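You operate a simulated robot arm through the tools that you are given. There is no shell and no other tool. Be economical: measure what you need, move in short steps, check, and stop when the job is done.

Carry out the task below with a simulated robot arm. There is one attempt and no reset: what you move stays moved.

TASK
Take the pulley from the battery bench and leave it on the steel table. Put the blue box labelled "303" from the workbench on the shelving end of the workbench and the blue box that says "203" on the seat of the stool. Any order will do.

Only the result counts: the job must be done as asked and must still hold three seconds after the hand-in. Knocking over, shifting, dropping, spilling or breaking anything else fails it.

THE ROBOT
A 7-joint arm with a vacuum gripper on a trunk, on a base that drives. Base frame: it is fixed to the floor where the robot stands at the start and does not move with it; the origin is under the middle of the robot, x ahead of it, y to its left, z up. Readings come in cm, degrees, newtons and seconds.
With the tool pointing down near the work surface it reaches from about 10 to 62 cm from the robot's upright axis, wherever it stands. Its first joint turns from -69.0 to 172.0 degrees. Places, roughly: blue box [-250, -475, 75]; seat of the stool [-600, -810, 40]; shelving end of the workbench [-330, -470, 80]; steel table [-160, -20, 90]. Payload 1.06 kg.
Tool frame: the origin (TCP) lies in the middle of the cups' lips, and z points out of the cups. The gripper has 1 cup of 2.4 cm across, covering 2.4 by 2.4 cm (tool x, y); the bellows give 0.8 cm. With the vacuum on, a cup seals on a smooth face that it is pressed against (1 to 4 N); it does not hold porous or soft things. The pull reaches 23 N.
Orientation is that of the tool frame in the base frame, as [roll, pitch, yaw] about the fixed x, y, z axes, in that order (R = Rz(yaw) Ry(pitch) Rx(roll)). With the cups facing straight down, the tool's x points along the base's -x, its y along +y and its z along -z.

THE INTERFACE
- The arm moves only by the tool apply_moves. Its argument "commands" is a list of rows, each a list of 7 numbers: the shift along the tool's x, y, z in cm, then the turn, a rotation vector about the tool's x, y, z in degrees, then the vacuum: 1 switches it on, 0 off. In form: [[tx, ty, tz, rx, ry, rz, valve], ...]. A call has 1 to 10 rows; each row is the pose to reach, as a shift and turn from the pose commanded when the call began, along the tool's axes at that moment. A row lasts 0.2 s, in which the tool goes at most 5 cm and 8.6 degrees; a call with a longer step from one row to the next is refused whole, and so is a gripper value outside its range. Where a pose cannot be reached the arm comes as near as it can. A force on the tool above 40 N (or 10 N above the force at the start of the call, whichever is more), or a blocked arm, ends the call early, and 0.2 s more pass. The pull builds up within a second once a cup has sealed. Time passes only in rows, and 0.2 s behind the last, so rows that repeat a pose give it time. It gives the time, the measured TCP pose, the force on the tool (base axes) and the pull of the vacuum at its end, in the units of the frame above (readings bear some noise), with the torque about the TCP (base axes, N m) and any sound that the robot's microphone picked up.
- Cameras (640 x 400 px; columns grow to the right, rows downward): "scene" is now at [16.01, 6.19, 122.73]; the picture's right is [0.67, -0.74, 0.00], its down [-0.11, -0.10, -0.99] and it looks along [0.73, 0.67, -0.15] (base axes); focal length 214 px, centre (320, 200). "wrist" rides on the gripper at [7.8, 1.9, -9.6] in the tool frame; the picture's right is [-0.24, 0.97, 0.00], its down [-0.71, -0.17, -0.69] and it looks along [-0.67, -0.16, 0.73] (tool axes); focal length 243 px, centre (320, 200). There is no depth. A picture from a camera that has moved, and an enlarged one, comes with that camera's place and axes in the base frame and with its lens.
- get_image(camera): a new picture of that camera. The clock stands still meanwhile.
- slide_trunk(by): slides the trunk up (or, below 0, down) by that many cm; the arm and the scene camera ride with it, the base frame stays. It gives what a move gives, with no picture.
- base_move(legs): drives the robot by 1 to 6 legs, each [ahead, left, turn to the left] in cm, cm and degrees, along the robot's own axes; the way and the turn of a leg run together, so that a leg with both is an arc; at most 150 cm and 180 degrees a leg. The arm and the cameras ride along, it lands a little off, and it stops where it bumps. It gives what a move gives.
- pan_tilt(pan, tilt): turns the head with the scene camera to pan (to the left, within 80 degrees either way) and tilt (down, from -29 to 69), counted from straight ahead of the robot. It gives what a move gives.
- zoom(camera, box): a new picture of the part [left, top, right, bottom] of that camera's present view, enlarged. The clock stands still meanwhile.
- hand_in(): hands the job in; it is judged then, once.

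Go step by step. Nothing tells you exact positions but the pictures and the camera data: compare them with the known pose of the tool, close in by small moves and look again before you grip or let go. The budget is 165 turns and 108 pictures, counting those below and the enlarged ones. Unless the task says otherwise, let go and move clear before handing in, and close with one line.

The tools are called after ">>>" as name(argument=value, ...) on one line, values as JSON. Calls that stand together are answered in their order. apply_moves: Moves the arm, as the interface text tells. Its arguments: {"type":"object","properties":{"commands":{"type":"array","items":{"type":"array","items":{"type":"number"}}}},"required":["commands"]} The other tools are called the same way: slide_trunk (by) slides the trunk up or down; base_move (legs) drives the base; pan_tilt (pan, tilt) turns the head that bears the scene camera; get_image (camera) takes a picture; zoom (camera, box) takes an enlarged picture of a part of a camera's view; hand_in () hands the job in.

At the start:

```text
time: 0.0
tcp_pos: [21.8, 16.87, 118.95]
ee_rot: [180.0, 0.1, 180.0]
force: [0.0, 0.7, 0.4]
ft_torque: [0.02, 0.02, -0.01]
pull: 0.1
trunk travel left (down, up): [-35.0, 14.2]
robot x, y, heading: [0.3, 0.29, 0.1]
head pan, tilt: [42.4, 8.5]
```

scene: 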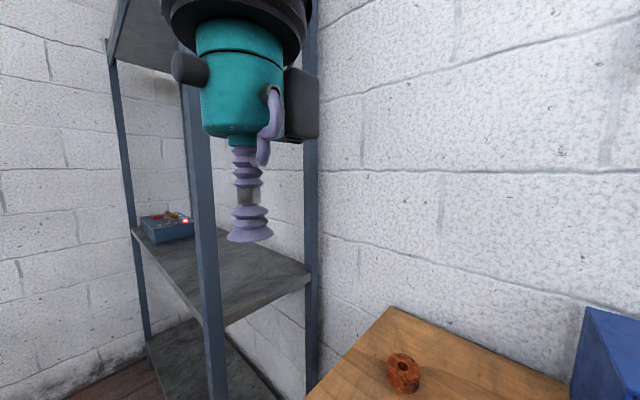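
wrist: 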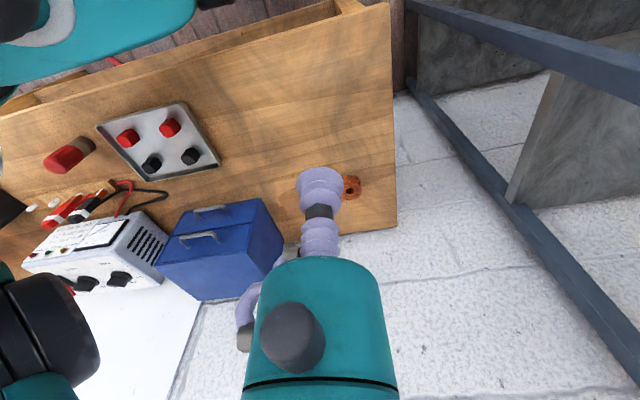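

I see a bench ahead with an orange-brown ring (likely the pulley) and a battery charger. I'll look down at it and around.

>>> pan_tilt(pan=15, tilt=45)

>>> get_image(camera="scene")

```text
time: 1.0
tcp_pos: [21.77, 16.95, 119.09]
ee_rot: [-180.0, 0.0, -180.0]
force: [-0.3, 0.1, 0.5]
ft_torque: [-0.01, -0.02, 0.02]
pull: 0.0
trunk travel left (down, up): [-35.0, 14.2]
robot x, y, heading: [0.25, -0.03, 0.2]
head pan, tilt: [15.0, 45.0]
```

```text
105 pictures are left
camera scene: at [17.02, 2.05, 116.99], right [0.26, -0.97, 0.0], down [-0.68, -0.18, -0.71], along [0.68, 0.18, -0.71], focal length 214 px, centre (320, 200)
```

scene: 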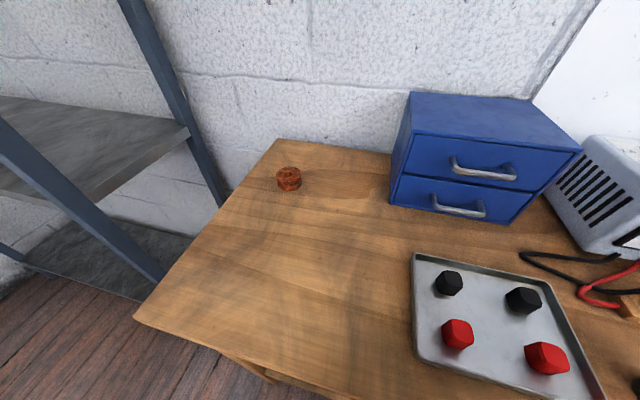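

>>> zoom(camera="scene", box=[250, 150, 330, 200])

>>> zoom(camera="wrist", box=[300, 150, 400, 212])

```text
8.00 times, centred on (290, 175) of scene
camera zoom: at [17.02, 2.05, 116.99], right [0.26, -0.97, 0.0], down [-0.68, -0.18, -0.71], along [0.68, 0.18, -0.71], focal length 1716 px, centre (560, 400)
```

zoom: 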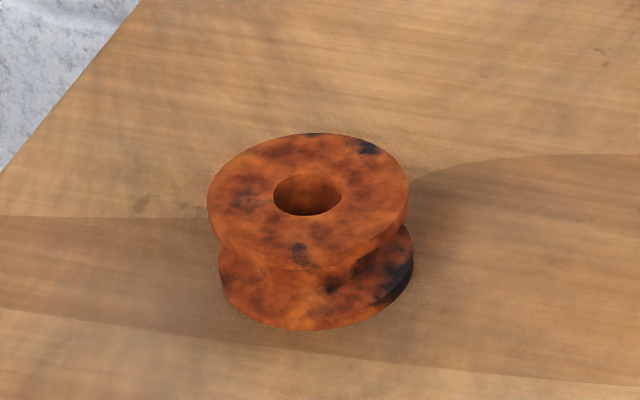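

```text
6.40 times, centred on (350, 181) of wrist
camera zoom: at [13.95, 18.68, 128.51], right [0.24, 0.97, 0.0], down [0.71, -0.17, 0.69], along [0.67, -0.16, -0.73], focal length 1553 px, centre (128, 322)
```

zoom: 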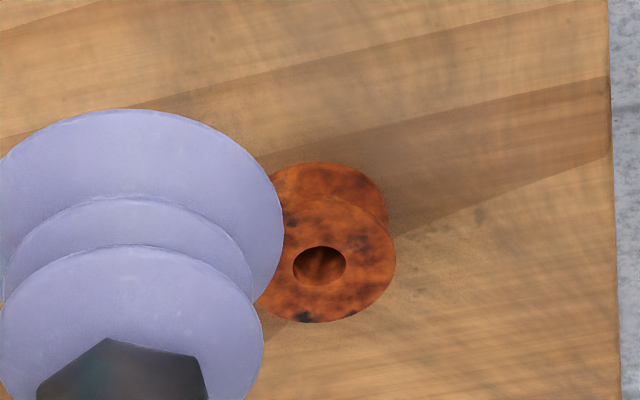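

The pulley stands upright at about (48.3, 17.0), with its top at z≈90. Its hole is smaller than the cup, so I'll centre over it and approach to just above.

>>> apply_moves(commands=[[-3, 0, 3, 0, 0, 0, 0], [-6, 0, 6, 0, 0, 0, 0], [-9.5, 0, 9, 0, 0, 0, 0], [-13, 0, 12, 0, 0, 0, 0], [-16.5, 0, 15, 0, 0, 0, 0], [-20, 0, 18, 0, 0, 0, 0], [-23.5, 0, 21, 0, 0, 0, 0], [-26.5, 0, 24, 0, 0, 0, 0], [-26.5, 0, 25, 0, 0, 0, 0], [-26.5, 0, 25, 0, 0, 0, 0]])

>>> get_image(camera="wrist")

>>> get_image(camera="scene")

```text
time: 3.2
tcp_pos: [48.52, 16.9, 94.05]
ee_rot: [-180.0, 0.1, -180.0]
force: [-0.8, -0.5, -0.7]
ft_torque: [0.01, 0.0, 0.01]
pull: 0.0
trunk travel left (down, up): [-35.0, 14.2]
robot x, y, heading: [-0.05, 0.2, -0.2]
head pan, tilt: [15.0, 45.0]
```

```text
102 pictures are left
camera wrist: at [40.57, 18.71, 103.38], right [0.24, 0.97, 0.0], down [0.71, -0.17, 0.69], along [0.67, -0.16, -0.73], focal length 243 px, centre (320, 200)
```

wrist: 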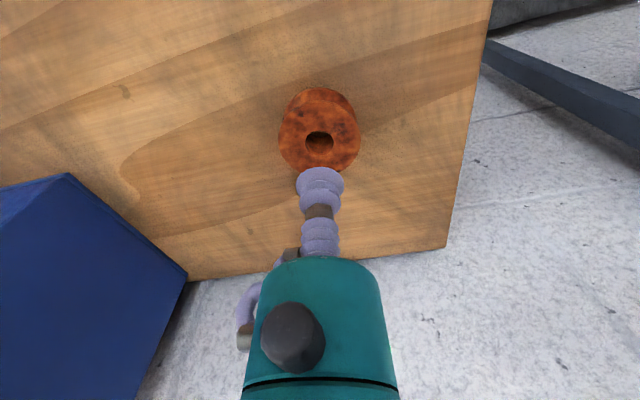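

```text
101 pictures are left
camera scene: at [17.01, 2.04, 116.99], right [0.26, -0.97, 0.0], down [-0.68, -0.18, -0.71], along [0.68, 0.18, -0.71], focal length 214 px, centre (320, 200)
```

scene: 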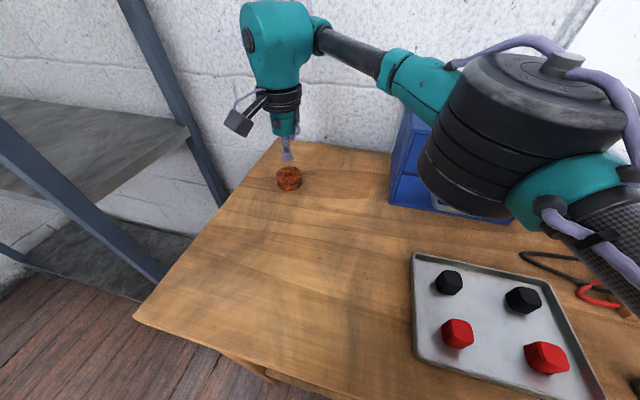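

>>> apply_moves(commands=[[0.1, 0, 2, 0, 0, 0, 1], [0.1, 0, 3.0, 0, 0, 0, 1], [0.1, 0, 3.0, 0, 0, 0, 1]])

>>> zoom(camera="wrist", box=[240, 100, 400, 200])

>>> zoom(camera="scene", box=[250, 140, 330, 190])

```text
time: 4.0
tcp_pos: [48.31, 16.94, 91.0]
ee_rot: [-179.9, 0.0, -179.9]
force: [0.6, -0.9, 0.5]
ft_torque: [0.01, 0.0, -0.03]
pull: 0.0
trunk travel left (down, up): [-35.0, 14.2]
robot x, y, heading: [-0.22, -0.14, -0.1]
head pan, tilt: [15.0, 45.0]
```

```text
4.00 times, centred on (320, 150) of wrist
camera zoom: at [40.36, 18.68, 100.44], right [0.24, 0.97, 0.0], down [0.71, -0.17, 0.69], along [0.67, -0.16, -0.73], focal length 970 px, centre (320, 400)
```

zoom: 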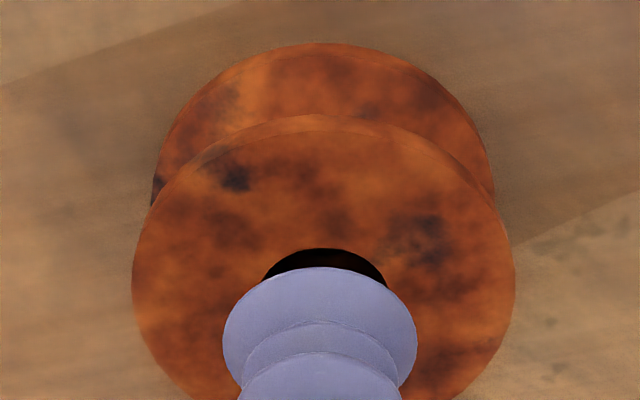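

```text
8.00 times, centred on (290, 165) of scene
camera zoom: at [17.01, 2.05, 116.99], right [0.26, -0.97, 0.0], down [-0.68, -0.18, -0.71], along [0.68, 0.18, -0.71], focal length 1716 px, centre (560, 480)
```

zoom: 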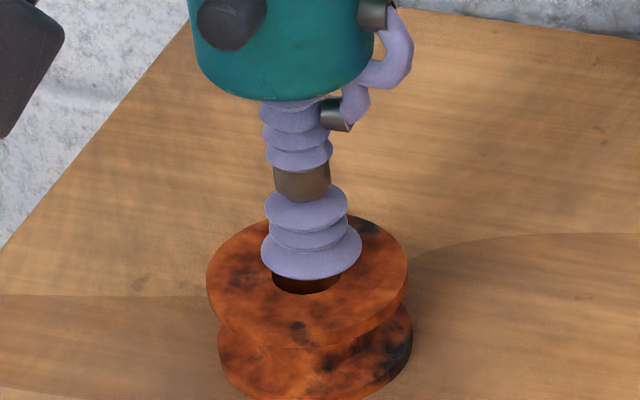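

>>> apply_moves(commands=[[0, 0.07, 0.6, 0, 0, 0, 1], [0, 0.07, 1.0, 0, 0, 0, 1], [0, 0.07, 1.2, 0, 0, 0, 1], [0, 0.07, 1.2, 0, 0, 0, 1], [0, 0.07, 1.2, 0, 0, 0, 1], [0, 0.07, 1.2, 0, 0, 0, 1]])

```text
time: 5.4
tcp_pos: [48.2, 16.76, 89.65]
ee_rot: [-180.0, 0.0, 180.0]
force: [6.2, 1.6, 14.0]
ft_torque: [-0.01, 0.05, 0.0]
pull: 22.7
trunk travel left (down, up): [-35.0, 14.2]
robot x, y, heading: [0.13, -0.03, -0.2]
head pan, tilt: [15.0, 45.0]
```

Sealed with full pull; lifting gently.

>>> apply_moves(commands=[[0, 0, -1, 0, 0, 0, 1], [0, 0, -3, 0, 0, 0, 1], [0, 0, -6, 0, 0, 0, 1], [0, 0, -10, 0, 0, 0, 1], [0, 0, -14, 0, 0, 0, 1], [0, 0, -18, 0, 0, 0, 1], [0, 0, -18, 0, 0, 0, 1]])

>>> get_image(camera="wrist")

```text
time: 7.0
tcp_pos: [47.78, 16.24, 107.11]
ee_rot: [179.9, 0.2, 179.9]
force: [-0.2, 0.8, -2.7]
ft_torque: [-0.01, 0.01, -0.02]
pull: 22.3
out of reach, approached as far as the arm can: row 6, 7
trunk travel left (down, up): [-35.0, 14.2]
robot x, y, heading: [0.26, 0.12, -0.0]
head pan, tilt: [15.0, 45.0]
```

```text
98 pictures are left
camera wrist: at [39.87, 17.96, 116.51], right [0.24, 0.97, 0.0], down [0.71, -0.17, 0.69], along [0.67, -0.16, -0.73], focal length 243 px, centre (320, 200)
```

wrist: 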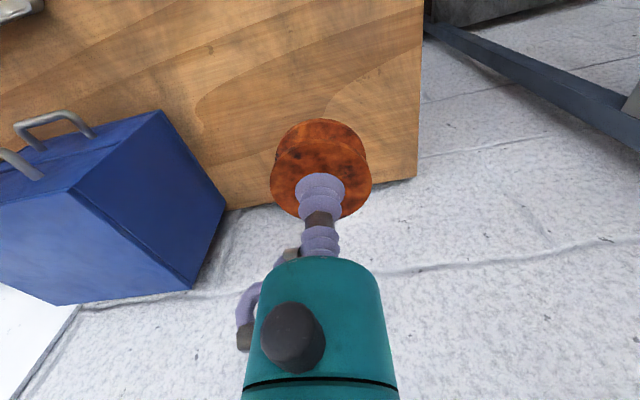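

>>> apply_moves(commands=[[4, 0, -1, 0, 0, 0, 1], [8, 0, -3, 0, 0, 0, 1], [12, 0, -5, 0, 0, 0, 1], [16, 0, -7, 0, 0, 0, 1], [20, 0, -9, 0, 0, 0, 1], [24, 0, -10, 0, 0, 0, 1], [25, 0, -12, 0, 0, 0, 1], [25, 0, -12, 0, 0, 0, 1]])

>>> pan_tilt(pan=-75, tilt=25)

>>> get_image(camera="scene")

>>> pan_tilt(pan=75, tilt=30)

>>> get_image(camera="scene")

```text
time: 8.8
tcp_pos: [22.88, 16.28, 119.09]
ee_rot: [180.0, 0.1, -180.0]
force: [-0.1, 1.0, -1.9]
ft_torque: [0.04, -0.04, 0.02]
pull: 23.3
trunk travel left (down, up): [-35.0, 14.2]
robot x, y, heading: [-0.31, 0.29, -0.1]
head pan, tilt: [15.0, 45.0]
```

```text
time: 10.5
tcp_pos: [22.92, 16.28, 119.05]
ee_rot: [179.9, 0.1, -179.9]
force: [0.6, 0.9, -1.3]
ft_torque: [0.03, 0.03, -0.01]
pull: 23.2
trunk travel left (down, up): [-35.0, 14.2]
robot x, y, heading: [0.0, -0.01, 0.1]
head pan, tilt: [-75.0, 25.0]
```

```text
97 pictures are left
camera scene: at [11.56, -8.95, 120.04], right [-0.97, -0.26, 0.0], down [-0.11, 0.41, -0.91], along [0.24, -0.88, -0.42], focal length 214 px, centre (320, 200)
```

scene: 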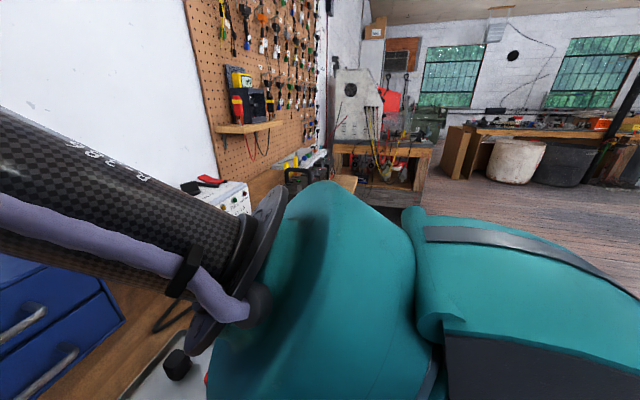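

```text
time: 12.8
tcp_pos: [22.81, 16.24, 119.1]
ee_rot: [-179.9, 0.1, 179.9]
force: [0.4, 1.1, -1.1]
ft_torque: [0.01, -0.01, -0.01]
pull: 22.8
trunk travel left (down, up): [-35.0, 14.2]
robot x, y, heading: [-0.25, 0.04, 0.1]
head pan, tilt: [75.0, 30.0]
```

```text
96 pictures are left
camera scene: at [11.51, 8.68, 119.25], right [0.97, -0.26, 0.0], down [-0.13, -0.48, -0.87], along [0.22, 0.84, -0.5], focal length 214 px, centre (320, 200)
```

scene: 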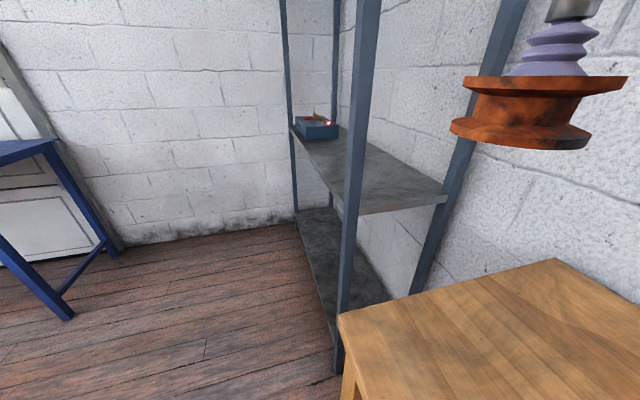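

Pulley held. I'll back off from the bench and turn left to look at what lies behind.

>>> base_move(legs=[[-35, 0, 0], [0, 0, 90]])

>>> get_image(camera="scene")

```text
time: 18.9
tcp_pos: [-51.03, 23.24, 119.12]
ee_rot: [-179.9, 0.0, -91.2]
force: [0.9, -0.9, -1.7]
ft_torque: [0.01, -0.01, 0.0]
pull: 22.6
trunk travel left (down, up): [-35.0, 14.2]
robot x, y, heading: [-35.5, -0.43, 88.8]
head pan, tilt: [75.0, 30.0]
```

```text
95 pictures are left
camera scene: at [-43.66, 11.47, 119.25], right [0.28, 0.96, 0.0], down [0.48, -0.14, -0.87], along [-0.83, 0.24, -0.5], focal length 214 px, centre (320, 200)
```

scene: 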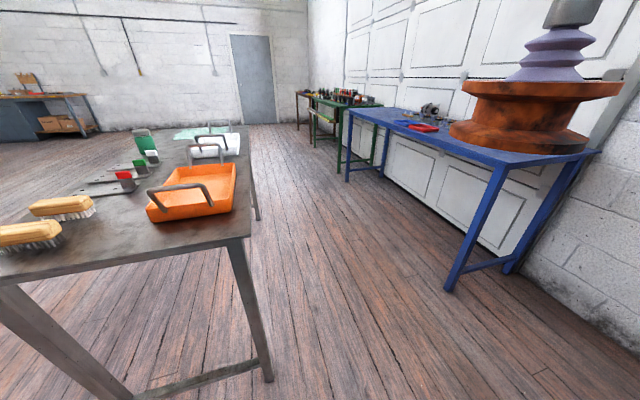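

The steel table with brushes and an orange tray is on my left, with its near corner around (-81, 7). Turning toward it to find free room.

>>> base_move(legs=[[0, 0, 60]])

>>> pan_tilt(pan=30, tilt=35)

>>> get_image(camera="scene")

```text
time: 21.9
tcp_pos: [-63.39, -1.69, 119.08]
ee_rot: [-180.0, 0.0, -31.9]
force: [-1.1, 0.9, -2.5]
ft_torque: [-0.03, -0.01, 0.03]
pull: 23.3
trunk travel left (down, up): [-35.0, 14.2]
robot x, y, heading: [-35.35, -0.04, 148.0]
head pan, tilt: [75.0, 30.0]
```

```text
time: 23.0
tcp_pos: [-63.33, -1.69, 119.08]
ee_rot: [-180.0, 0.0, -32.0]
force: [-1.1, -0.2, -2.4]
ft_torque: [0.0, -0.01, 0.0]
pull: 22.8
trunk travel left (down, up): [-35.0, 14.2]
robot x, y, heading: [-34.93, 0.11, 148.0]
head pan, tilt: [30.0, 35.0]
```

```text
94 pictures are left
camera scene: at [-51.65, 4.95, 118.47], right [0.03, 1.0, 0.0], down [0.57, -0.02, -0.82], along [-0.82, 0.03, -0.57], focal length 214 px, centre (320, 200)
```

scene: 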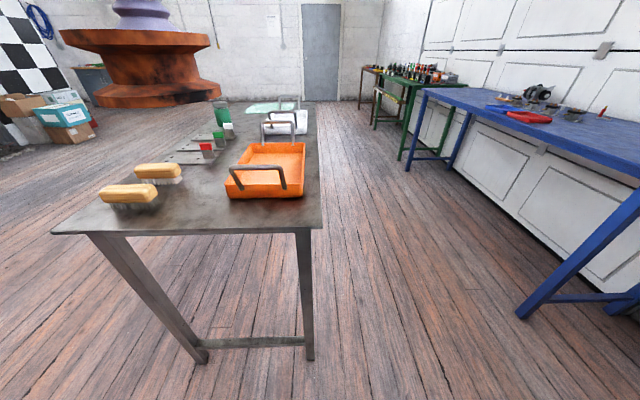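

>>> base_move(legs=[[0, 0, 32], [12, 5.5, 0]])

>>> pan_tilt(pan=15, tilt=45)

>>> get_image(camera="scene")

>>> get_image(camera="wrist")

```text
time: 25.9
tcp_pos: [-70.31, -21.85, 119.07]
ee_rot: [-179.9, 0.0, 0.1]
force: [-0.1, -0.5, -2.0]
ft_torque: [-0.04, 0.03, -0.01]
pull: 23.4
trunk travel left (down, up): [-35.0, 14.2]
robot x, y, heading: [-47.27, -5.73, -179.9]
head pan, tilt: [30.0, 35.0]
```

```text
time: 26.6
tcp_pos: [-70.27, -21.88, 119.1]
ee_rot: [179.9, 0.0, 0.0]
force: [0.7, 0.0, -2.5]
ft_torque: [0.02, 0.0, 0.0]
pull: 22.8
trunk travel left (down, up): [-35.0, 14.2]
robot x, y, heading: [-47.55, -5.98, -180.1]
head pan, tilt: [15.0, 45.0]
```

```text
93 pictures are left
camera scene: at [-64.08, -7.78, 116.99], right [-0.26, 0.97, 0.0], down [0.68, 0.18, -0.71], along [-0.68, -0.18, -0.71], focal length 214 px, centre (320, 200)
```

scene: 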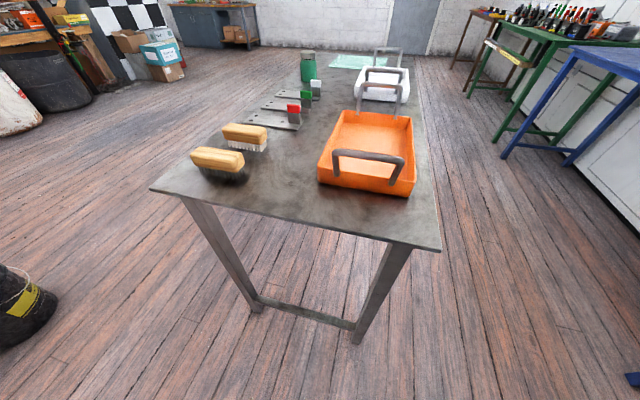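

```text
92 pictures are left
camera wrist: at [-62.48, -23.87, 128.58], right [-0.23, -0.97, 0.0], down [-0.71, 0.17, 0.69], along [-0.67, 0.16, -0.73], focal length 243 px, centre (320, 200)
```

wrist: 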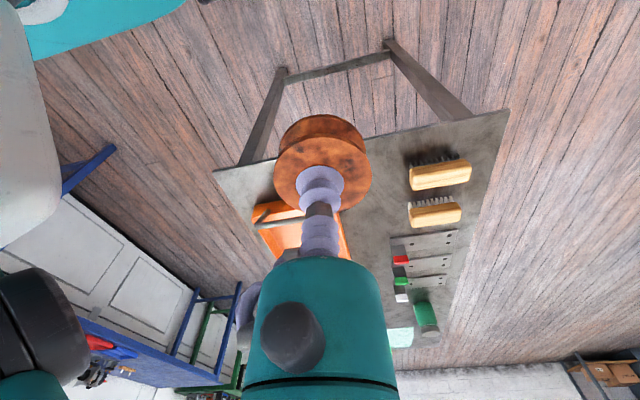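

The table top appears to be at z≈84; free spot near (-97, -26.5) between the brushes and the tray. Moving above it.

>>> apply_moves(commands=[[-4, 1, 2, 0, 0, 0, 1], [-8, 2, 4, 0, 0, 0, 1], [-12, 3, 6, 0, 0, 0, 1], [-16, 4, 8, 0, 0, 0, 1], [-20, 4.6, 10, 0, 0, 0, 1], [-24, 4.6, 12, 0, 0, 0, 1], [-26.7, 4.6, 15, 0, 0, 0, 1], [-26.7, 4.6, 19, 0, 0, 0, 1], [-26.7, 4.6, 23, 0, 0, 0, 1], [-26.7, 4.6, 23, 0, 0, 0, 1]])

>>> get_image(camera="scene")

>>> get_image(camera="wrist")

```text
time: 28.8
tcp_pos: [-96.64, -23.45, 96.04]
ee_rot: [179.9, 0.1, 0.0]
force: [-0.5, -0.1, -2.6]
ft_torque: [0.02, 0.01, -0.04]
pull: 22.9
out of reach, approached as far as the arm can: row 5, 6, 7, 8, 9, 10
trunk travel left (down, up): [-35.0, 14.2]
robot x, y, heading: [-47.44, -5.31, -180.0]
head pan, tilt: [15.0, 45.0]
```

```text
91 pictures are left
camera scene: at [-64.08, -7.76, 116.99], right [-0.26, 0.97, 0.0], down [0.68, 0.18, -0.71], along [-0.68, -0.18, -0.71], focal length 214 px, centre (320, 200)
```

scene: 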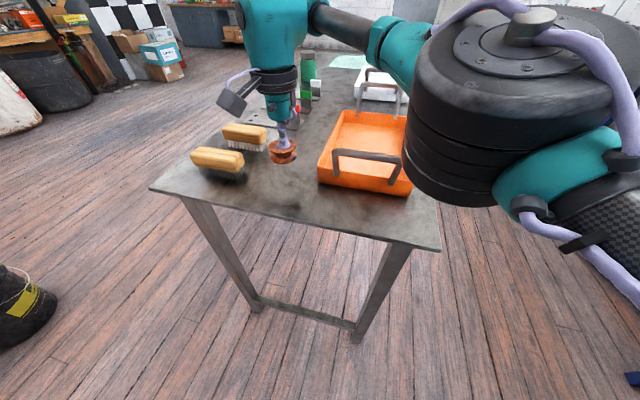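

```text
90 pictures are left
camera wrist: at [-88.89, -25.42, 105.52], right [-0.23, -0.97, 0.0], down [-0.71, 0.17, 0.69], along [-0.67, 0.16, -0.73], focal length 243 px, centre (320, 200)
```

wrist: 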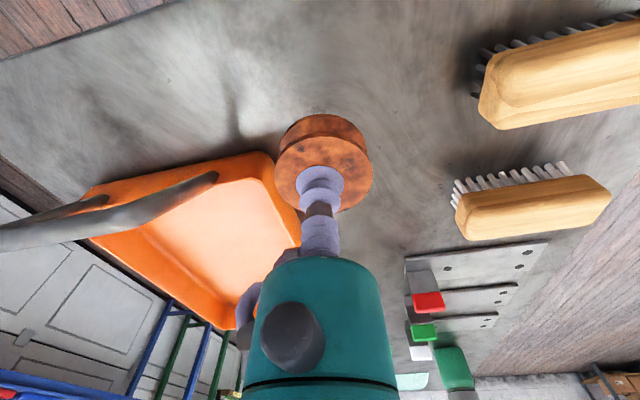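

>>> base_move(legs=[[0, 4, 0]])

>>> apply_moves(commands=[[1, 0, 2, 0, 0, 0, 1], [2, 0, 4, 0, 0, 0, 1], [2, 0, 6, 0, 0, 0, 1], [2, 0, 6, 0, 0, 0, 1]])

>>> get_image(camera="scene")

>>> get_image(camera="wrist")

```text
time: 29.9
tcp_pos: [-96.71, -27.37, 96.03]
ee_rot: [-180.0, 0.1, 0.2]
force: [-0.2, 0.4, -1.7]
ft_torque: [0.0, 0.04, 0.02]
pull: 22.4
trunk travel left (down, up): [-35.0, 14.2]
robot x, y, heading: [-47.16, -9.47, -180.0]
head pan, tilt: [15.0, 45.0]
```

```text
time: 30.9
tcp_pos: [-94.59, -27.27, 90.1]
ee_rot: [179.8, 0.0, 0.2]
force: [0.6, -0.7, -3.2]
ft_torque: [-0.01, 0.01, 0.01]
pull: 22.6
trunk travel left (down, up): [-35.0, 14.2]
robot x, y, heading: [-47.32, -9.3, -179.8]
head pan, tilt: [15.0, 45.0]
```

```text
89 pictures are left
camera scene: at [-64.08, -11.71, 116.98], right [-0.26, 0.97, 0.0], down [0.68, 0.18, -0.71], along [-0.68, -0.18, -0.71], focal length 214 px, centre (320, 200)
```

scene: 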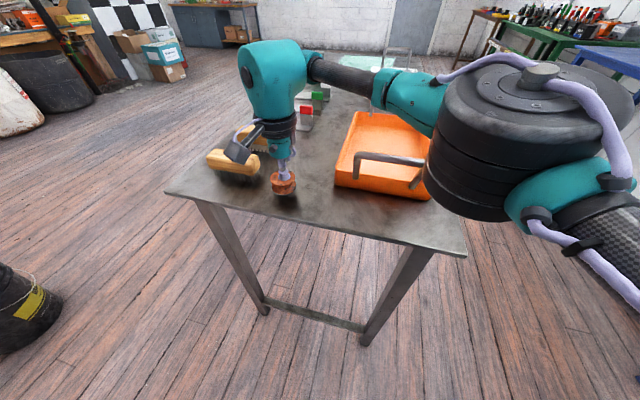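

```text
88 pictures are left
camera wrist: at [-86.93, -29.24, 99.58], right [-0.23, -0.97, 0.0], down [-0.71, 0.17, 0.69], along [-0.67, 0.16, -0.73], focal length 243 px, centre (320, 200)
```

wrist: 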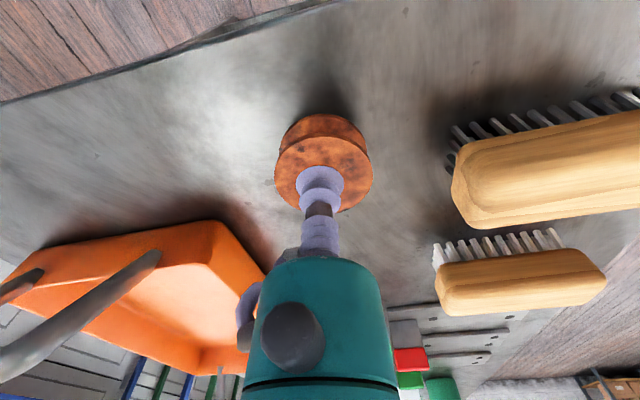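

>>> apply_moves(commands=[[0, 0, 0.7, 0, 0, 0, 1], [0, 0, 1.4, 0, 0, 0, 1], [0, 0, 2, 0, 0, 0, 1]])

>>> zoom(camera="scene", box=[240, 150, 340, 213])

```text
time: 31.7
tcp_pos: [-94.83, -27.37, 88.4]
ee_rot: [179.7, 0.2, -0.1]
force: [-0.9, 1.2, 16.5]
ft_torque: [0.0, -0.05, -0.04]
pull: 23.1
trunk travel left (down, up): [-35.0, 14.2]
robot x, y, heading: [-47.27, -9.25, -179.6]
head pan, tilt: [15.0, 45.0]
```

```text
6.35 times, centred on (290, 182) of scene
camera zoom: at [-63.99, -11.67, 117.02], right [-0.26, 0.97, 0.0], down [0.68, 0.18, -0.71], along [-0.68, -0.18, -0.71], focal length 1362 px, centre (510, 318)
```

zoom: 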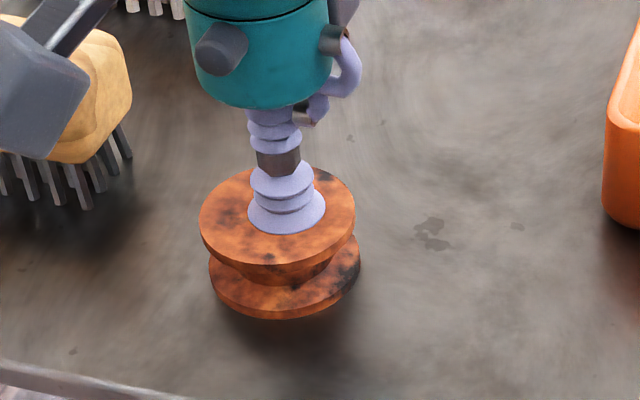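

In contact with the table. Relax slightly, release the vacuum, wait, then rise.

>>> apply_moves(commands=[[0, 0, -0.3, 0, 0, 0, 0], [0, 0, -0.3, 0, 0, 0, 0], [0, 0, -0.3, 0, 0, 0, 0], [0, 0, -0.3, 0, 0, 0, 0], [0, 0, -0.3, 0, 0, 0, 0], [0, 0, -0.3, 0, 0, 0, 0], [0, 0, -0.8, 0, 0, 0, 0], [0, 0, -2, 0, 0, 0, 0], [0, 0, -5, 0, 0, 0, 0], [0, 0, -9, 0, 0, 0, 0]])

>>> get_image(camera="scene")

```text
time: 33.9
tcp_pos: [-94.74, -27.55, 97.02]
ee_rot: [179.9, 0.1, 0.1]
force: [0.2, 0.2, 0.1]
ft_torque: [0.0, 0.02, -0.02]
pull: 0.0
trunk travel left (down, up): [-35.0, 14.2]
robot x, y, heading: [-47.55, -9.65, -179.9]
head pan, tilt: [15.0, 45.0]
```

```text
86 pictures are left
camera scene: at [-64.05, -11.71, 116.99], right [-0.26, 0.97, 0.0], down [0.68, 0.18, -0.71], along [-0.68, -0.18, -0.71], focal length 214 px, centre (320, 200)
```

scene: 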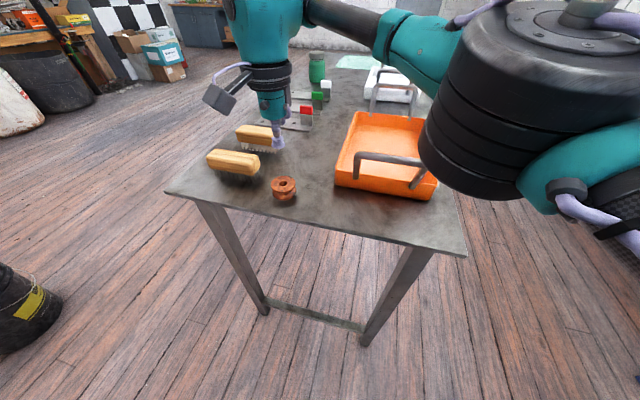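

Pulley is on the table. Retracting, backing off, and turning toward the workbench.

>>> apply_moves(commands=[[0, 0, -4, 0, 0, 0, 0], [3, 0, -8, 0, 0, 0, 0], [7, -1, -11, 0, 0, 0, 0], [11, -2, -14, 0, 0, 0, 0], [15, -3, -17, 0, 0, 0, 0], [19, -3, -20, 0, 0, 0, 0], [23, -3, -22, 0, 0, 0, 0], [25, -3, -22, 0, 0, 0, 0]])

>>> base_move(legs=[[-20, 0, 0], [0, 0, 75]])

>>> pan_tilt(pan=0, tilt=20)

>>> get_image(camera="scene")

```text
refused: row 3 steps farther than a row can; nothing moved
```

```text
time: 38.7
tcp_pos: [-21.98, -59.77, 96.98]
ee_rot: [179.9, 0.2, 75.3]
force: [-0.8, 0.0, 1.2]
ft_torque: [-0.03, 0.0, 0.01]
pull: 0.0
trunk travel left (down, up): [-35.0, 14.2]
robot x, y, heading: [-27.14, -9.48, -104.5]
head pan, tilt: [15.0, 45.0]
```

```text
time: 39.6
tcp_pos: [-21.83, -59.79, 97.03]
ee_rot: [179.9, 0.2, 75.2]
force: [0.5, -0.3, -0.1]
ft_torque: [0.01, -0.02, -0.03]
pull: 0.1
trunk travel left (down, up): [-35.0, 14.2]
robot x, y, heading: [-27.3, -9.2, -104.8]
head pan, tilt: [0.0, 20.0]
```

```text
85 pictures are left
camera scene: at [-31.72, -27.29, 120.85], right [-0.97, 0.25, 0.0], down [0.09, 0.33, -0.94], along [-0.24, -0.91, -0.34], focal length 214 px, centre (320, 200)
```

scene: 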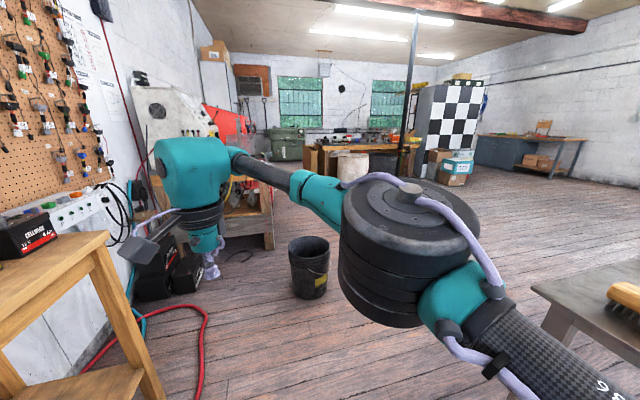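

The retract was refused, but the sweep touched nothing by the forces. Retracting now.

>>> apply_moves(commands=[[0, 0, -4, 0, 0, 0, 0], [3, 0, -7, 0, 0, 0, 0], [6, -1, -10, 0, 0, 0, 0], [9.5, -2, -13, 0, 0, 0, 0], [13, -3, -16, 0, 0, 0, 0], [17, -3, -18, 0, 0, 0, 0], [21, -3, -20, 0, 0, 0, 0], [25, -3, -22, 0, 0, 0, 0], [25, -3, -22, 0, 0, 0, 0]])

>>> pan_tilt(pan=-40, tilt=20)

>>> get_image(camera="scene")

>>> pan_tilt(pan=0, tilt=15)

>>> get_image(camera="scene")

```text
time: 41.6
tcp_pos: [-18.47, -34.92, 119.02]
ee_rot: [179.9, 0.0, 75.3]
force: [-0.1, -0.4, 0.2]
ft_torque: [0.0, 0.04, -0.01]
pull: 0.1
trunk travel left (down, up): [-35.0, 14.2]
robot x, y, heading: [-27.03, -9.18, -104.6]
head pan, tilt: [0.0, 20.0]
```

```text
time: 42.7
tcp_pos: [-18.49, -34.97, 118.87]
ee_rot: [179.8, 0.1, 75.3]
force: [0.1, 0.1, -0.2]
ft_torque: [0.0, 0.02, -0.03]
pull: 0.0
trunk travel left (down, up): [-35.0, 14.2]
robot x, y, heading: [-27.49, -9.43, -104.5]
head pan, tilt: [-40.0, 20.0]
```

```text
84 pictures are left
camera scene: at [-36.96, -23.67, 120.85], right [-0.58, 0.81, 0.0], down [0.28, 0.2, -0.94], along [-0.77, -0.54, -0.34], focal length 214 px, centre (320, 200)
```

scene: 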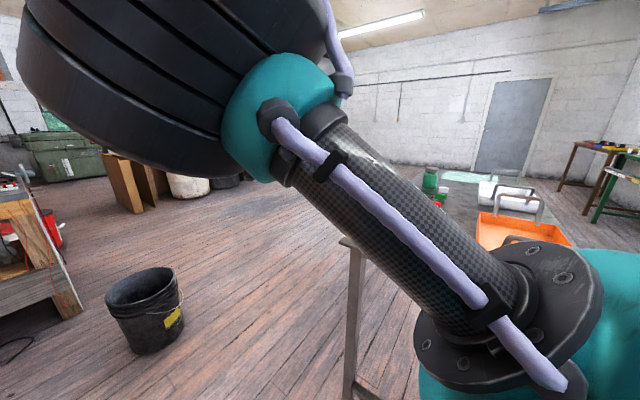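

```text
time: 43.7
tcp_pos: [-18.42, -35.01, 118.83]
ee_rot: [179.9, 0.1, 75.3]
force: [-0.3, 0.1, 0.2]
ft_torque: [-0.01, 0.01, -0.03]
pull: 0.0
trunk travel left (down, up): [-35.0, 14.2]
robot x, y, heading: [-26.86, -9.66, -104.5]
head pan, tilt: [0.0, 15.0]
```

```text
83 pictures are left
camera scene: at [-31.74, -27.31, 121.67], right [-0.97, 0.25, 0.0], down [0.07, 0.25, -0.97], along [-0.24, -0.93, -0.26], focal length 214 px, centre (320, 200)
```

scene: 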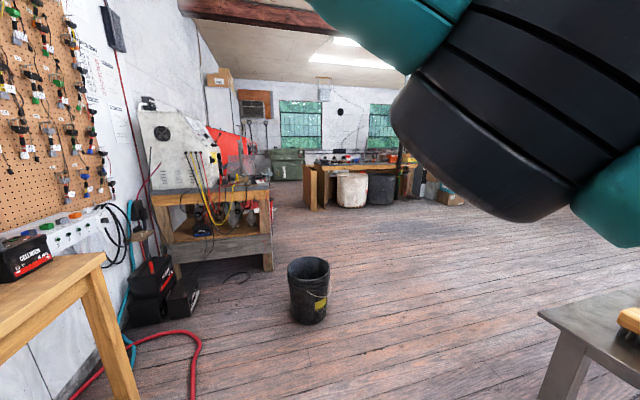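

Workbench is the long bench under the windows. The only obstacle is a bucket near (-54, -147), so I'll drive between it and the steel table.

>>> base_move(legs=[[0, 0, 14.5], [69, 0, 0], [55, -113, 0], [110, -70, 0]])

>>> get_image(camera="scene")

```text
time: 64.5
tcp_pos: [-199.23, -259.89, 118.92]
ee_rot: [179.9, 0.1, 89.1]
force: [1.0, -0.5, 0.1]
ft_torque: [0.0, -0.01, 0.02]
pull: 0.0
trunk travel left (down, up): [-35.0, 14.2]
robot x, y, heading: [-213.89, -237.12, -90.9]
head pan, tilt: [0.0, 15.0]
```

```text
82 pictures are left
camera scene: at [-213.9, -255.73, 121.67], right [-1.0, 0.02, 0.0], down [0.0, 0.26, -0.97], along [-0.01, -0.97, -0.26], focal length 214 px, centre (320, 200)
```

scene: 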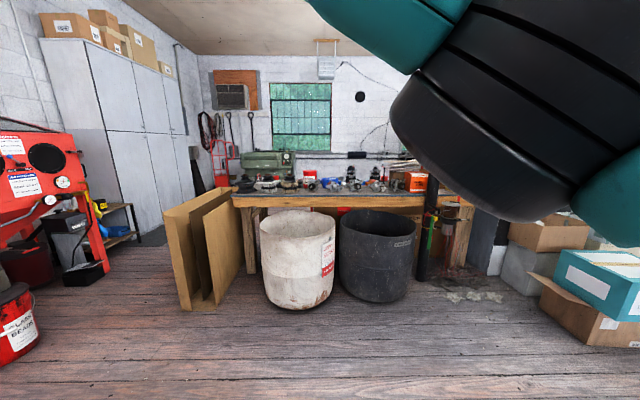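

>>> zoom(camera="scene", box=[220, 150, 380, 250])

>>> zoom(camera="scene", box=[340, 150, 500, 250])

```text
4.00 times, centred on (300, 200) of scene
camera zoom: at [-213.9, -255.73, 121.67], right [-1.0, 0.02, 0.0], down [0.0, 0.26, -0.97], along [-0.01, -0.97, -0.26], focal length 858 px, centre (400, 200)
```

zoom: 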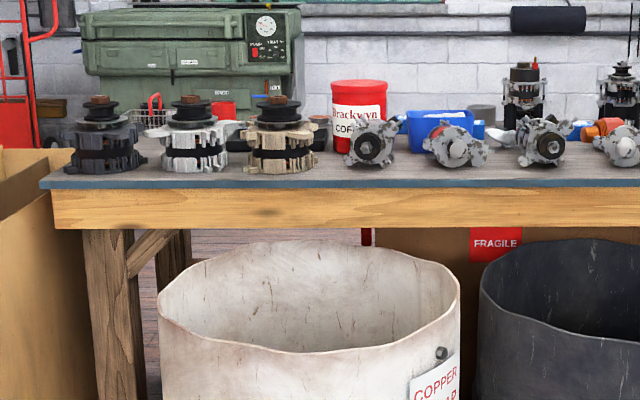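

```text
4.00 times, centred on (420, 200) of scene
camera zoom: at [-213.9, -255.73, 121.67], right [-1.0, 0.02, 0.0], down [0.0, 0.26, -0.97], along [-0.01, -0.97, -0.26], focal length 858 px, centre (-80, 200)
```

zoom: 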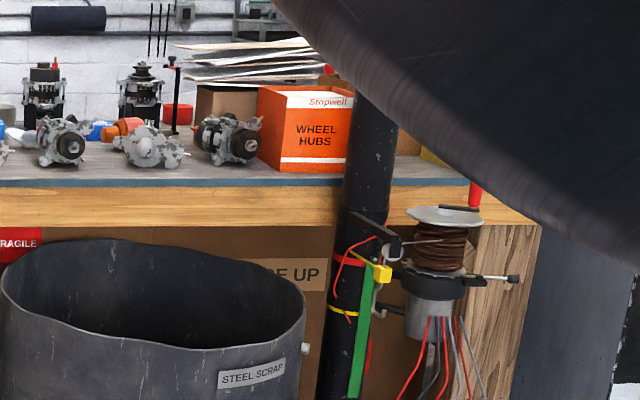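

The blue boxes are behind the alternators on the bench, and this side is blocked by big bins. The bench looks like an island, so I'll look for a way round.

>>> base_move(legs=[[0, 0, -50]])

>>> pan_tilt(pan=20, tilt=15)

>>> get_image(camera="scene")

```text
time: 67.1
tcp_pos: [-221.7, -263.17, 118.96]
ee_rot: [179.9, 0.1, 39.5]
force: [-0.8, 0.4, 0.5]
ft_torque: [0.0, -0.03, -0.01]
pull: 0.0
trunk travel left (down, up): [-35.0, 14.2]
robot x, y, heading: [-213.7, -237.37, -140.4]
head pan, tilt: [0.0, 15.0]
```

```text
time: 67.9
tcp_pos: [-221.61, -263.04, 118.88]
ee_rot: [180.0, 0.2, 39.5]
force: [0.5, -1.1, -1.4]
ft_torque: [0.0, -0.01, -0.02]
pull: 0.0
trunk travel left (down, up): [-35.0, 14.2]
robot x, y, heading: [-213.85, -237.5, -140.6]
head pan, tilt: [20.0, 15.0]
```

```text
79 pictures are left
camera scene: at [-225.32, -251.15, 121.67], right [-0.86, 0.51, 0.0], down [0.13, 0.22, -0.97], along [-0.49, -0.83, -0.26], focal length 214 px, centre (320, 200)
```

scene: 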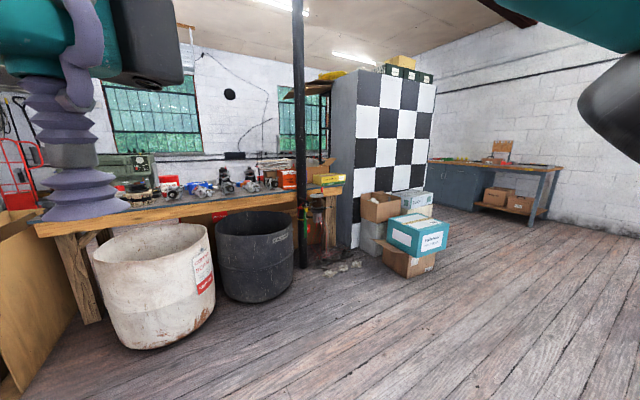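

Free passage exists round the right side of the checkered cabinet. Driving along it.

>>> base_move(legs=[[0, 0, -39.5], [136, 33, 0], [130, 25, 0]])

>>> base_move(legs=[[0, 0, 60]])

>>> get_image(camera="scene")

```text
time: 83.2
tcp_pos: [-506.51, -311.65, 119.08]
ee_rot: [179.9, 0.1, 0.8]
force: [-0.6, -0.4, -0.4]
ft_torque: [0.01, -0.01, -0.04]
pull: 0.0
trunk travel left (down, up): [-35.0, 14.2]
robot x, y, heading: [-484.9, -296.68, -179.0]
head pan, tilt: [20.0, 15.0]
```

```text
time: 86.2
tcp_pos: [-482.57, -323.48, 118.9]
ee_rot: [179.9, 0.2, 60.5]
force: [-0.7, -0.4, 0.5]
ft_torque: [-0.03, 0.02, -0.01]
pull: 0.0
trunk travel left (down, up): [-35.0, 14.2]
robot x, y, heading: [-484.1, -296.42, -119.7]
head pan, tilt: [20.0, 15.0]
```

```text
78 pictures are left
camera scene: at [-490.2, -313.63, 121.67], right [-0.99, 0.17, 0.0], down [0.04, 0.26, -0.97], along [-0.16, -0.95, -0.26], focal length 214 px, centre (320, 200)
```

scene: 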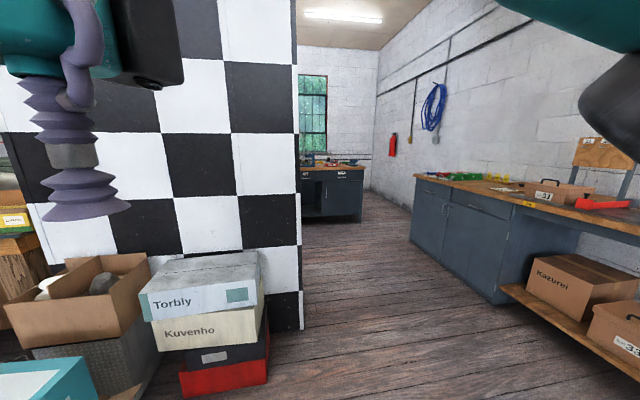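

>>> base_move(legs=[[0, -92, 29.7], [150, 0, 0], [75, 0, 0]])

>>> get_image(camera="scene")

>>> pan_tilt(pan=70, tilt=15)

>>> get_image(camera="scene")

```text
time: 105.4
tcp_pos: [-554.34, -522.36, 118.97]
ee_rot: [179.9, 0.2, 91.5]
force: [0.0, 0.8, -0.2]
ft_torque: [0.01, -0.01, -0.02]
pull: 0.0
trunk travel left (down, up): [-35.0, 14.2]
robot x, y, heading: [-569.85, -500.44, -88.3]
head pan, tilt: [20.0, 15.0]
```

```text
77 pictures are left
camera scene: at [-565.99, -518.13, 121.66], right [-0.93, -0.37, 0.0], down [-0.1, 0.24, -0.97], along [0.36, -0.9, -0.26], focal length 214 px, centre (320, 200)
```

scene: 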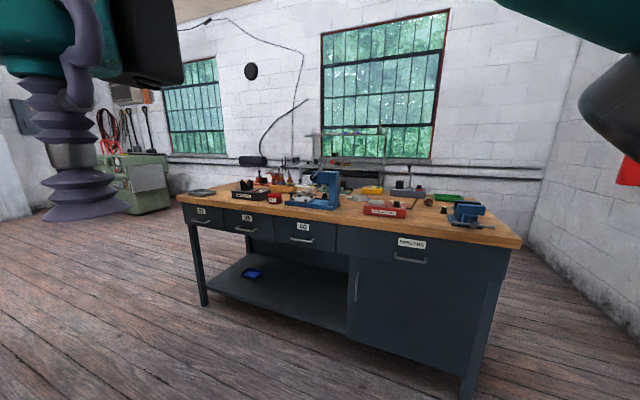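

```text
time: 106.6
tcp_pos: [-554.3, -522.36, 118.99]
ee_rot: [179.9, 0.1, 91.6]
force: [0.7, -0.6, -0.4]
ft_torque: [-0.01, -0.01, 0.02]
pull: 0.1
trunk travel left (down, up): [-35.0, 14.2]
robot x, y, heading: [-570.06, -500.75, -88.4]
head pan, tilt: [70.0, 15.0]
```

```text
76 pictures are left
camera scene: at [-560.57, -512.38, 121.67], right [-0.32, -0.95, 0.0], down [-0.25, 0.08, -0.97], along [0.92, -0.31, -0.26], focal length 214 px, centre (320, 200)
```

scene: 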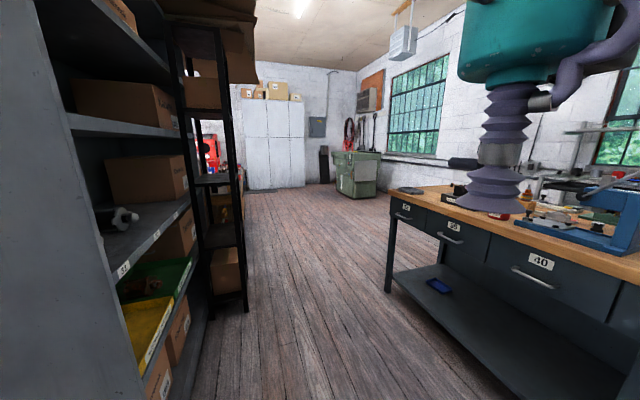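

Aisle runs between the shelving and a second bench. Turning to +x and driving through it.

>>> base_move(legs=[[55, 0, 0], [0, 0, 88], [150, 0, 0]])

>>> pan_tilt(pan=35, tilt=15)

>>> get_image(camera="scene")

```text
time: 120.5
tcp_pos: [-396.89, -537.11, 118.89]
ee_rot: [180.0, 0.1, -178.5]
force: [0.3, -0.1, 0.3]
ft_torque: [0.02, 0.0, 0.02]
pull: 0.0
trunk travel left (down, up): [-35.0, 14.2]
robot x, y, heading: [-418.79, -552.12, 1.4]
head pan, tilt: [70.0, 15.0]
```

```text
time: 121.5
tcp_pos: [-397.0, -537.05, 119.07]
ee_rot: [179.9, 0.1, -178.5]
force: [-0.5, -0.3, -1.2]
ft_torque: [-0.01, 0.02, -0.02]
pull: 0.0
trunk travel left (down, up): [-35.0, 14.2]
robot x, y, heading: [-419.22, -552.68, 1.5]
head pan, tilt: [35.0, 15.0]
```

```text
75 pictures are left
camera scene: at [-402.3, -546.77, 121.67], right [0.6, -0.8, 0.0], down [-0.21, -0.15, -0.97], along [0.78, 0.58, -0.26], focal length 214 px, centre (320, 200)
```

scene: 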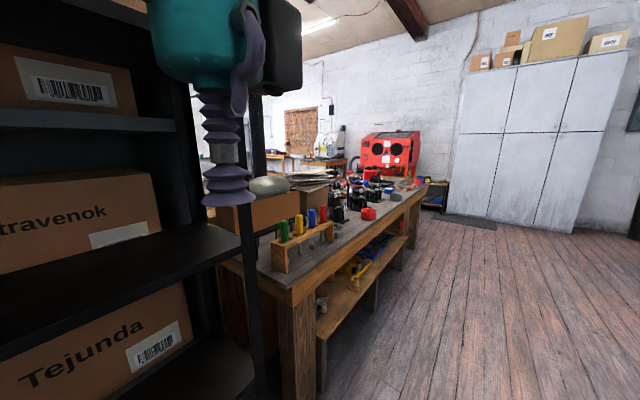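

>>> base_move(legs=[[130, -12, 0], [0, 0, 88.5]])

>>> pan_tilt(pan=15, tilt=35)

>>> get_image(camera="scene")

>>> get_image(camera="wrist")

```text
time: 131.9
tcp_pos: [-302.29, -537.69, 118.83]
ee_rot: [179.9, 0.1, -88.8]
force: [-0.8, 0.2, -0.1]
ft_torque: [0.02, 0.01, 0.0]
pull: 0.1
trunk travel left (down, up): [-35.0, 14.2]
robot x, y, heading: [-287.12, -559.84, 91.1]
head pan, tilt: [35.0, 15.0]
```

```text
time: 132.7
tcp_pos: [-302.38, -537.77, 118.86]
ee_rot: [179.9, 0.1, -88.9]
force: [0.3, -0.5, -0.1]
ft_torque: [-0.03, -0.02, 0.03]
pull: 0.0
trunk travel left (down, up): [-35.0, 14.2]
robot x, y, heading: [-287.01, -559.85, 91.2]
head pan, tilt: [15.0, 35.0]
```

```text
74 pictures are left
camera scene: at [-289.56, -542.46, 118.47], right [0.96, 0.28, 0.0], down [0.16, -0.55, -0.82], along [-0.23, 0.79, -0.57], focal length 214 px, centre (320, 200)
```

scene: 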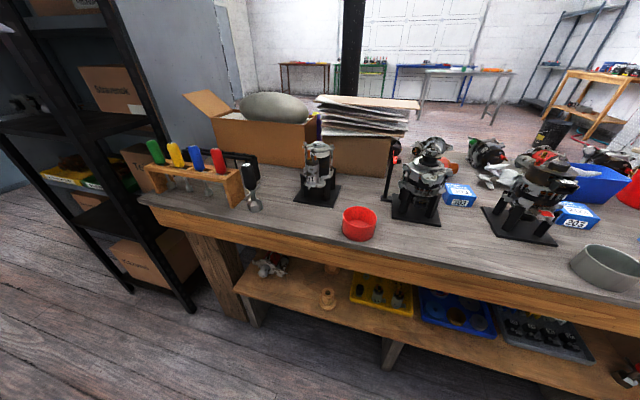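

```text
73 pictures are left
camera wrist: at [-304.13, -545.71, 128.42], right [-0.98, 0.22, 0.0], down [0.16, 0.71, 0.69], along [0.15, 0.67, -0.73], focal length 243 px, centre (320, 200)
```

wrist: 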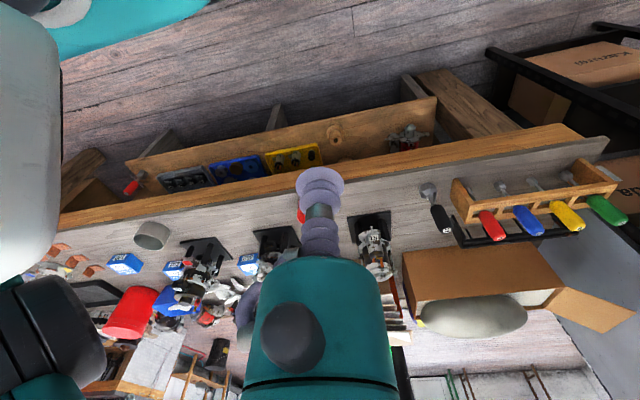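

>>> zoom(camera="scene", box=[430, 150, 630, 275])

>>> zoom(camera="wrist", box=[90, 220, 290, 345])

```text
3.20 times, centred on (530, 212) of scene
camera zoom: at [-289.56, -542.46, 118.47], right [0.96, 0.28, 0.0], down [0.16, -0.55, -0.82], along [-0.23, 0.79, -0.57], focal length 686 px, centre (-352, 160)
```

zoom: 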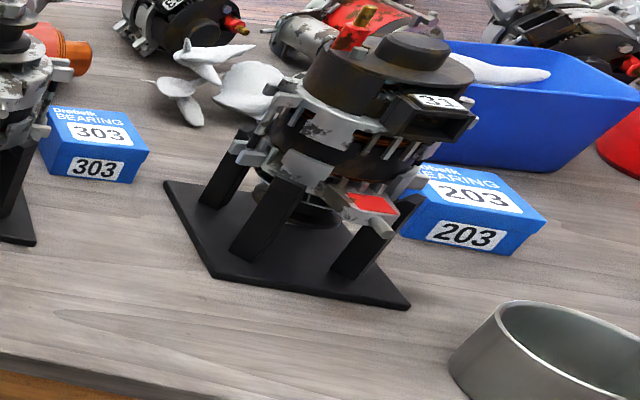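

```text
3.20 times, centred on (190, 282) of wrist
camera zoom: at [-304.13, -545.71, 128.42], right [-0.98, 0.22, 0.0], down [0.16, 0.71, 0.69], along [0.15, 0.67, -0.73], focal length 776 px, centre (736, -64)
```

zoom: 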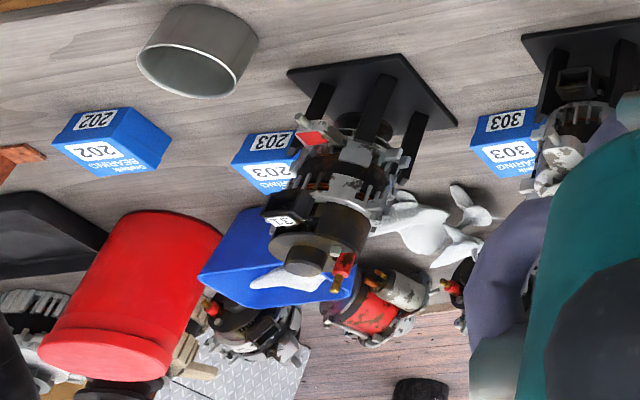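

The bench from this side shows three blue boxes: 303 near (-263, -477), 203 near (-236, -479), and 202 (a decoy). I'll move in front of 303 and look closer.

>>> base_move(legs=[[0, -40, -1.2], [28, 0, 0]])

>>> pan_tilt(pan=15, tilt=42)

>>> get_image(camera="scene")

>>> get_image(camera="wrist")

```text
time: 138.4
tcp_pos: [-261.4, -509.06, 118.83]
ee_rot: [180.0, 0.2, -90.0]
force: [-0.5, 0.0, -0.4]
ft_torque: [-0.04, 0.02, -0.04]
pull: 0.0
trunk travel left (down, up): [-35.0, 14.2]
robot x, y, heading: [-246.48, -531.37, 90.3]
head pan, tilt: [15.0, 35.0]
```

```text
time: 139.1
tcp_pos: [-261.49, -508.99, 118.91]
ee_rot: [179.8, 0.1, -90.0]
force: [0.7, 0.5, -0.7]
ft_torque: [0.0, 0.01, -0.02]
pull: 0.0
trunk travel left (down, up): [-35.0, 14.2]
robot x, y, heading: [-246.69, -531.43, 89.9]
head pan, tilt: [15.0, 42.0]
```

```text
70 pictures are left
camera scene: at [-248.64, -514.44, 117.42], right [0.97, 0.26, 0.0], down [0.17, -0.65, -0.74], along [-0.19, 0.72, -0.67], focal length 214 px, centre (320, 200)
```

scene: 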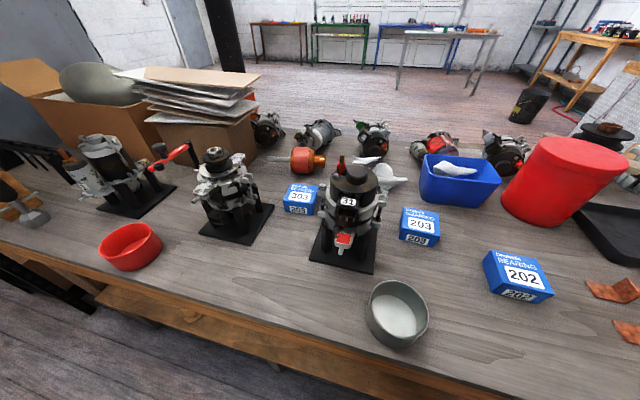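

```text
69 pictures are left
camera wrist: at [-263.4, -516.97, 128.42], right [-0.97, 0.24, 0.0], down [0.17, 0.71, 0.69], along [0.16, 0.67, -0.73], focal length 243 px, centre (320, 200)
```

wrist: 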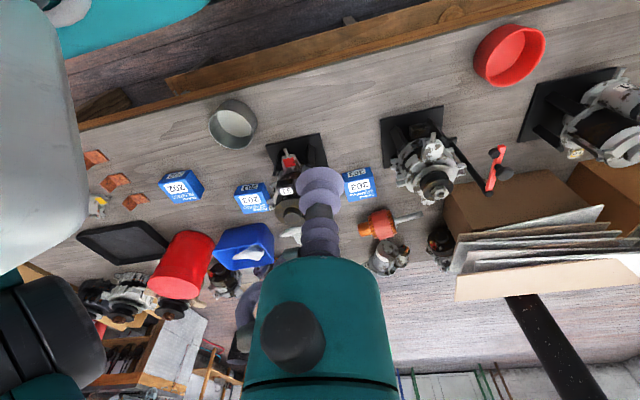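

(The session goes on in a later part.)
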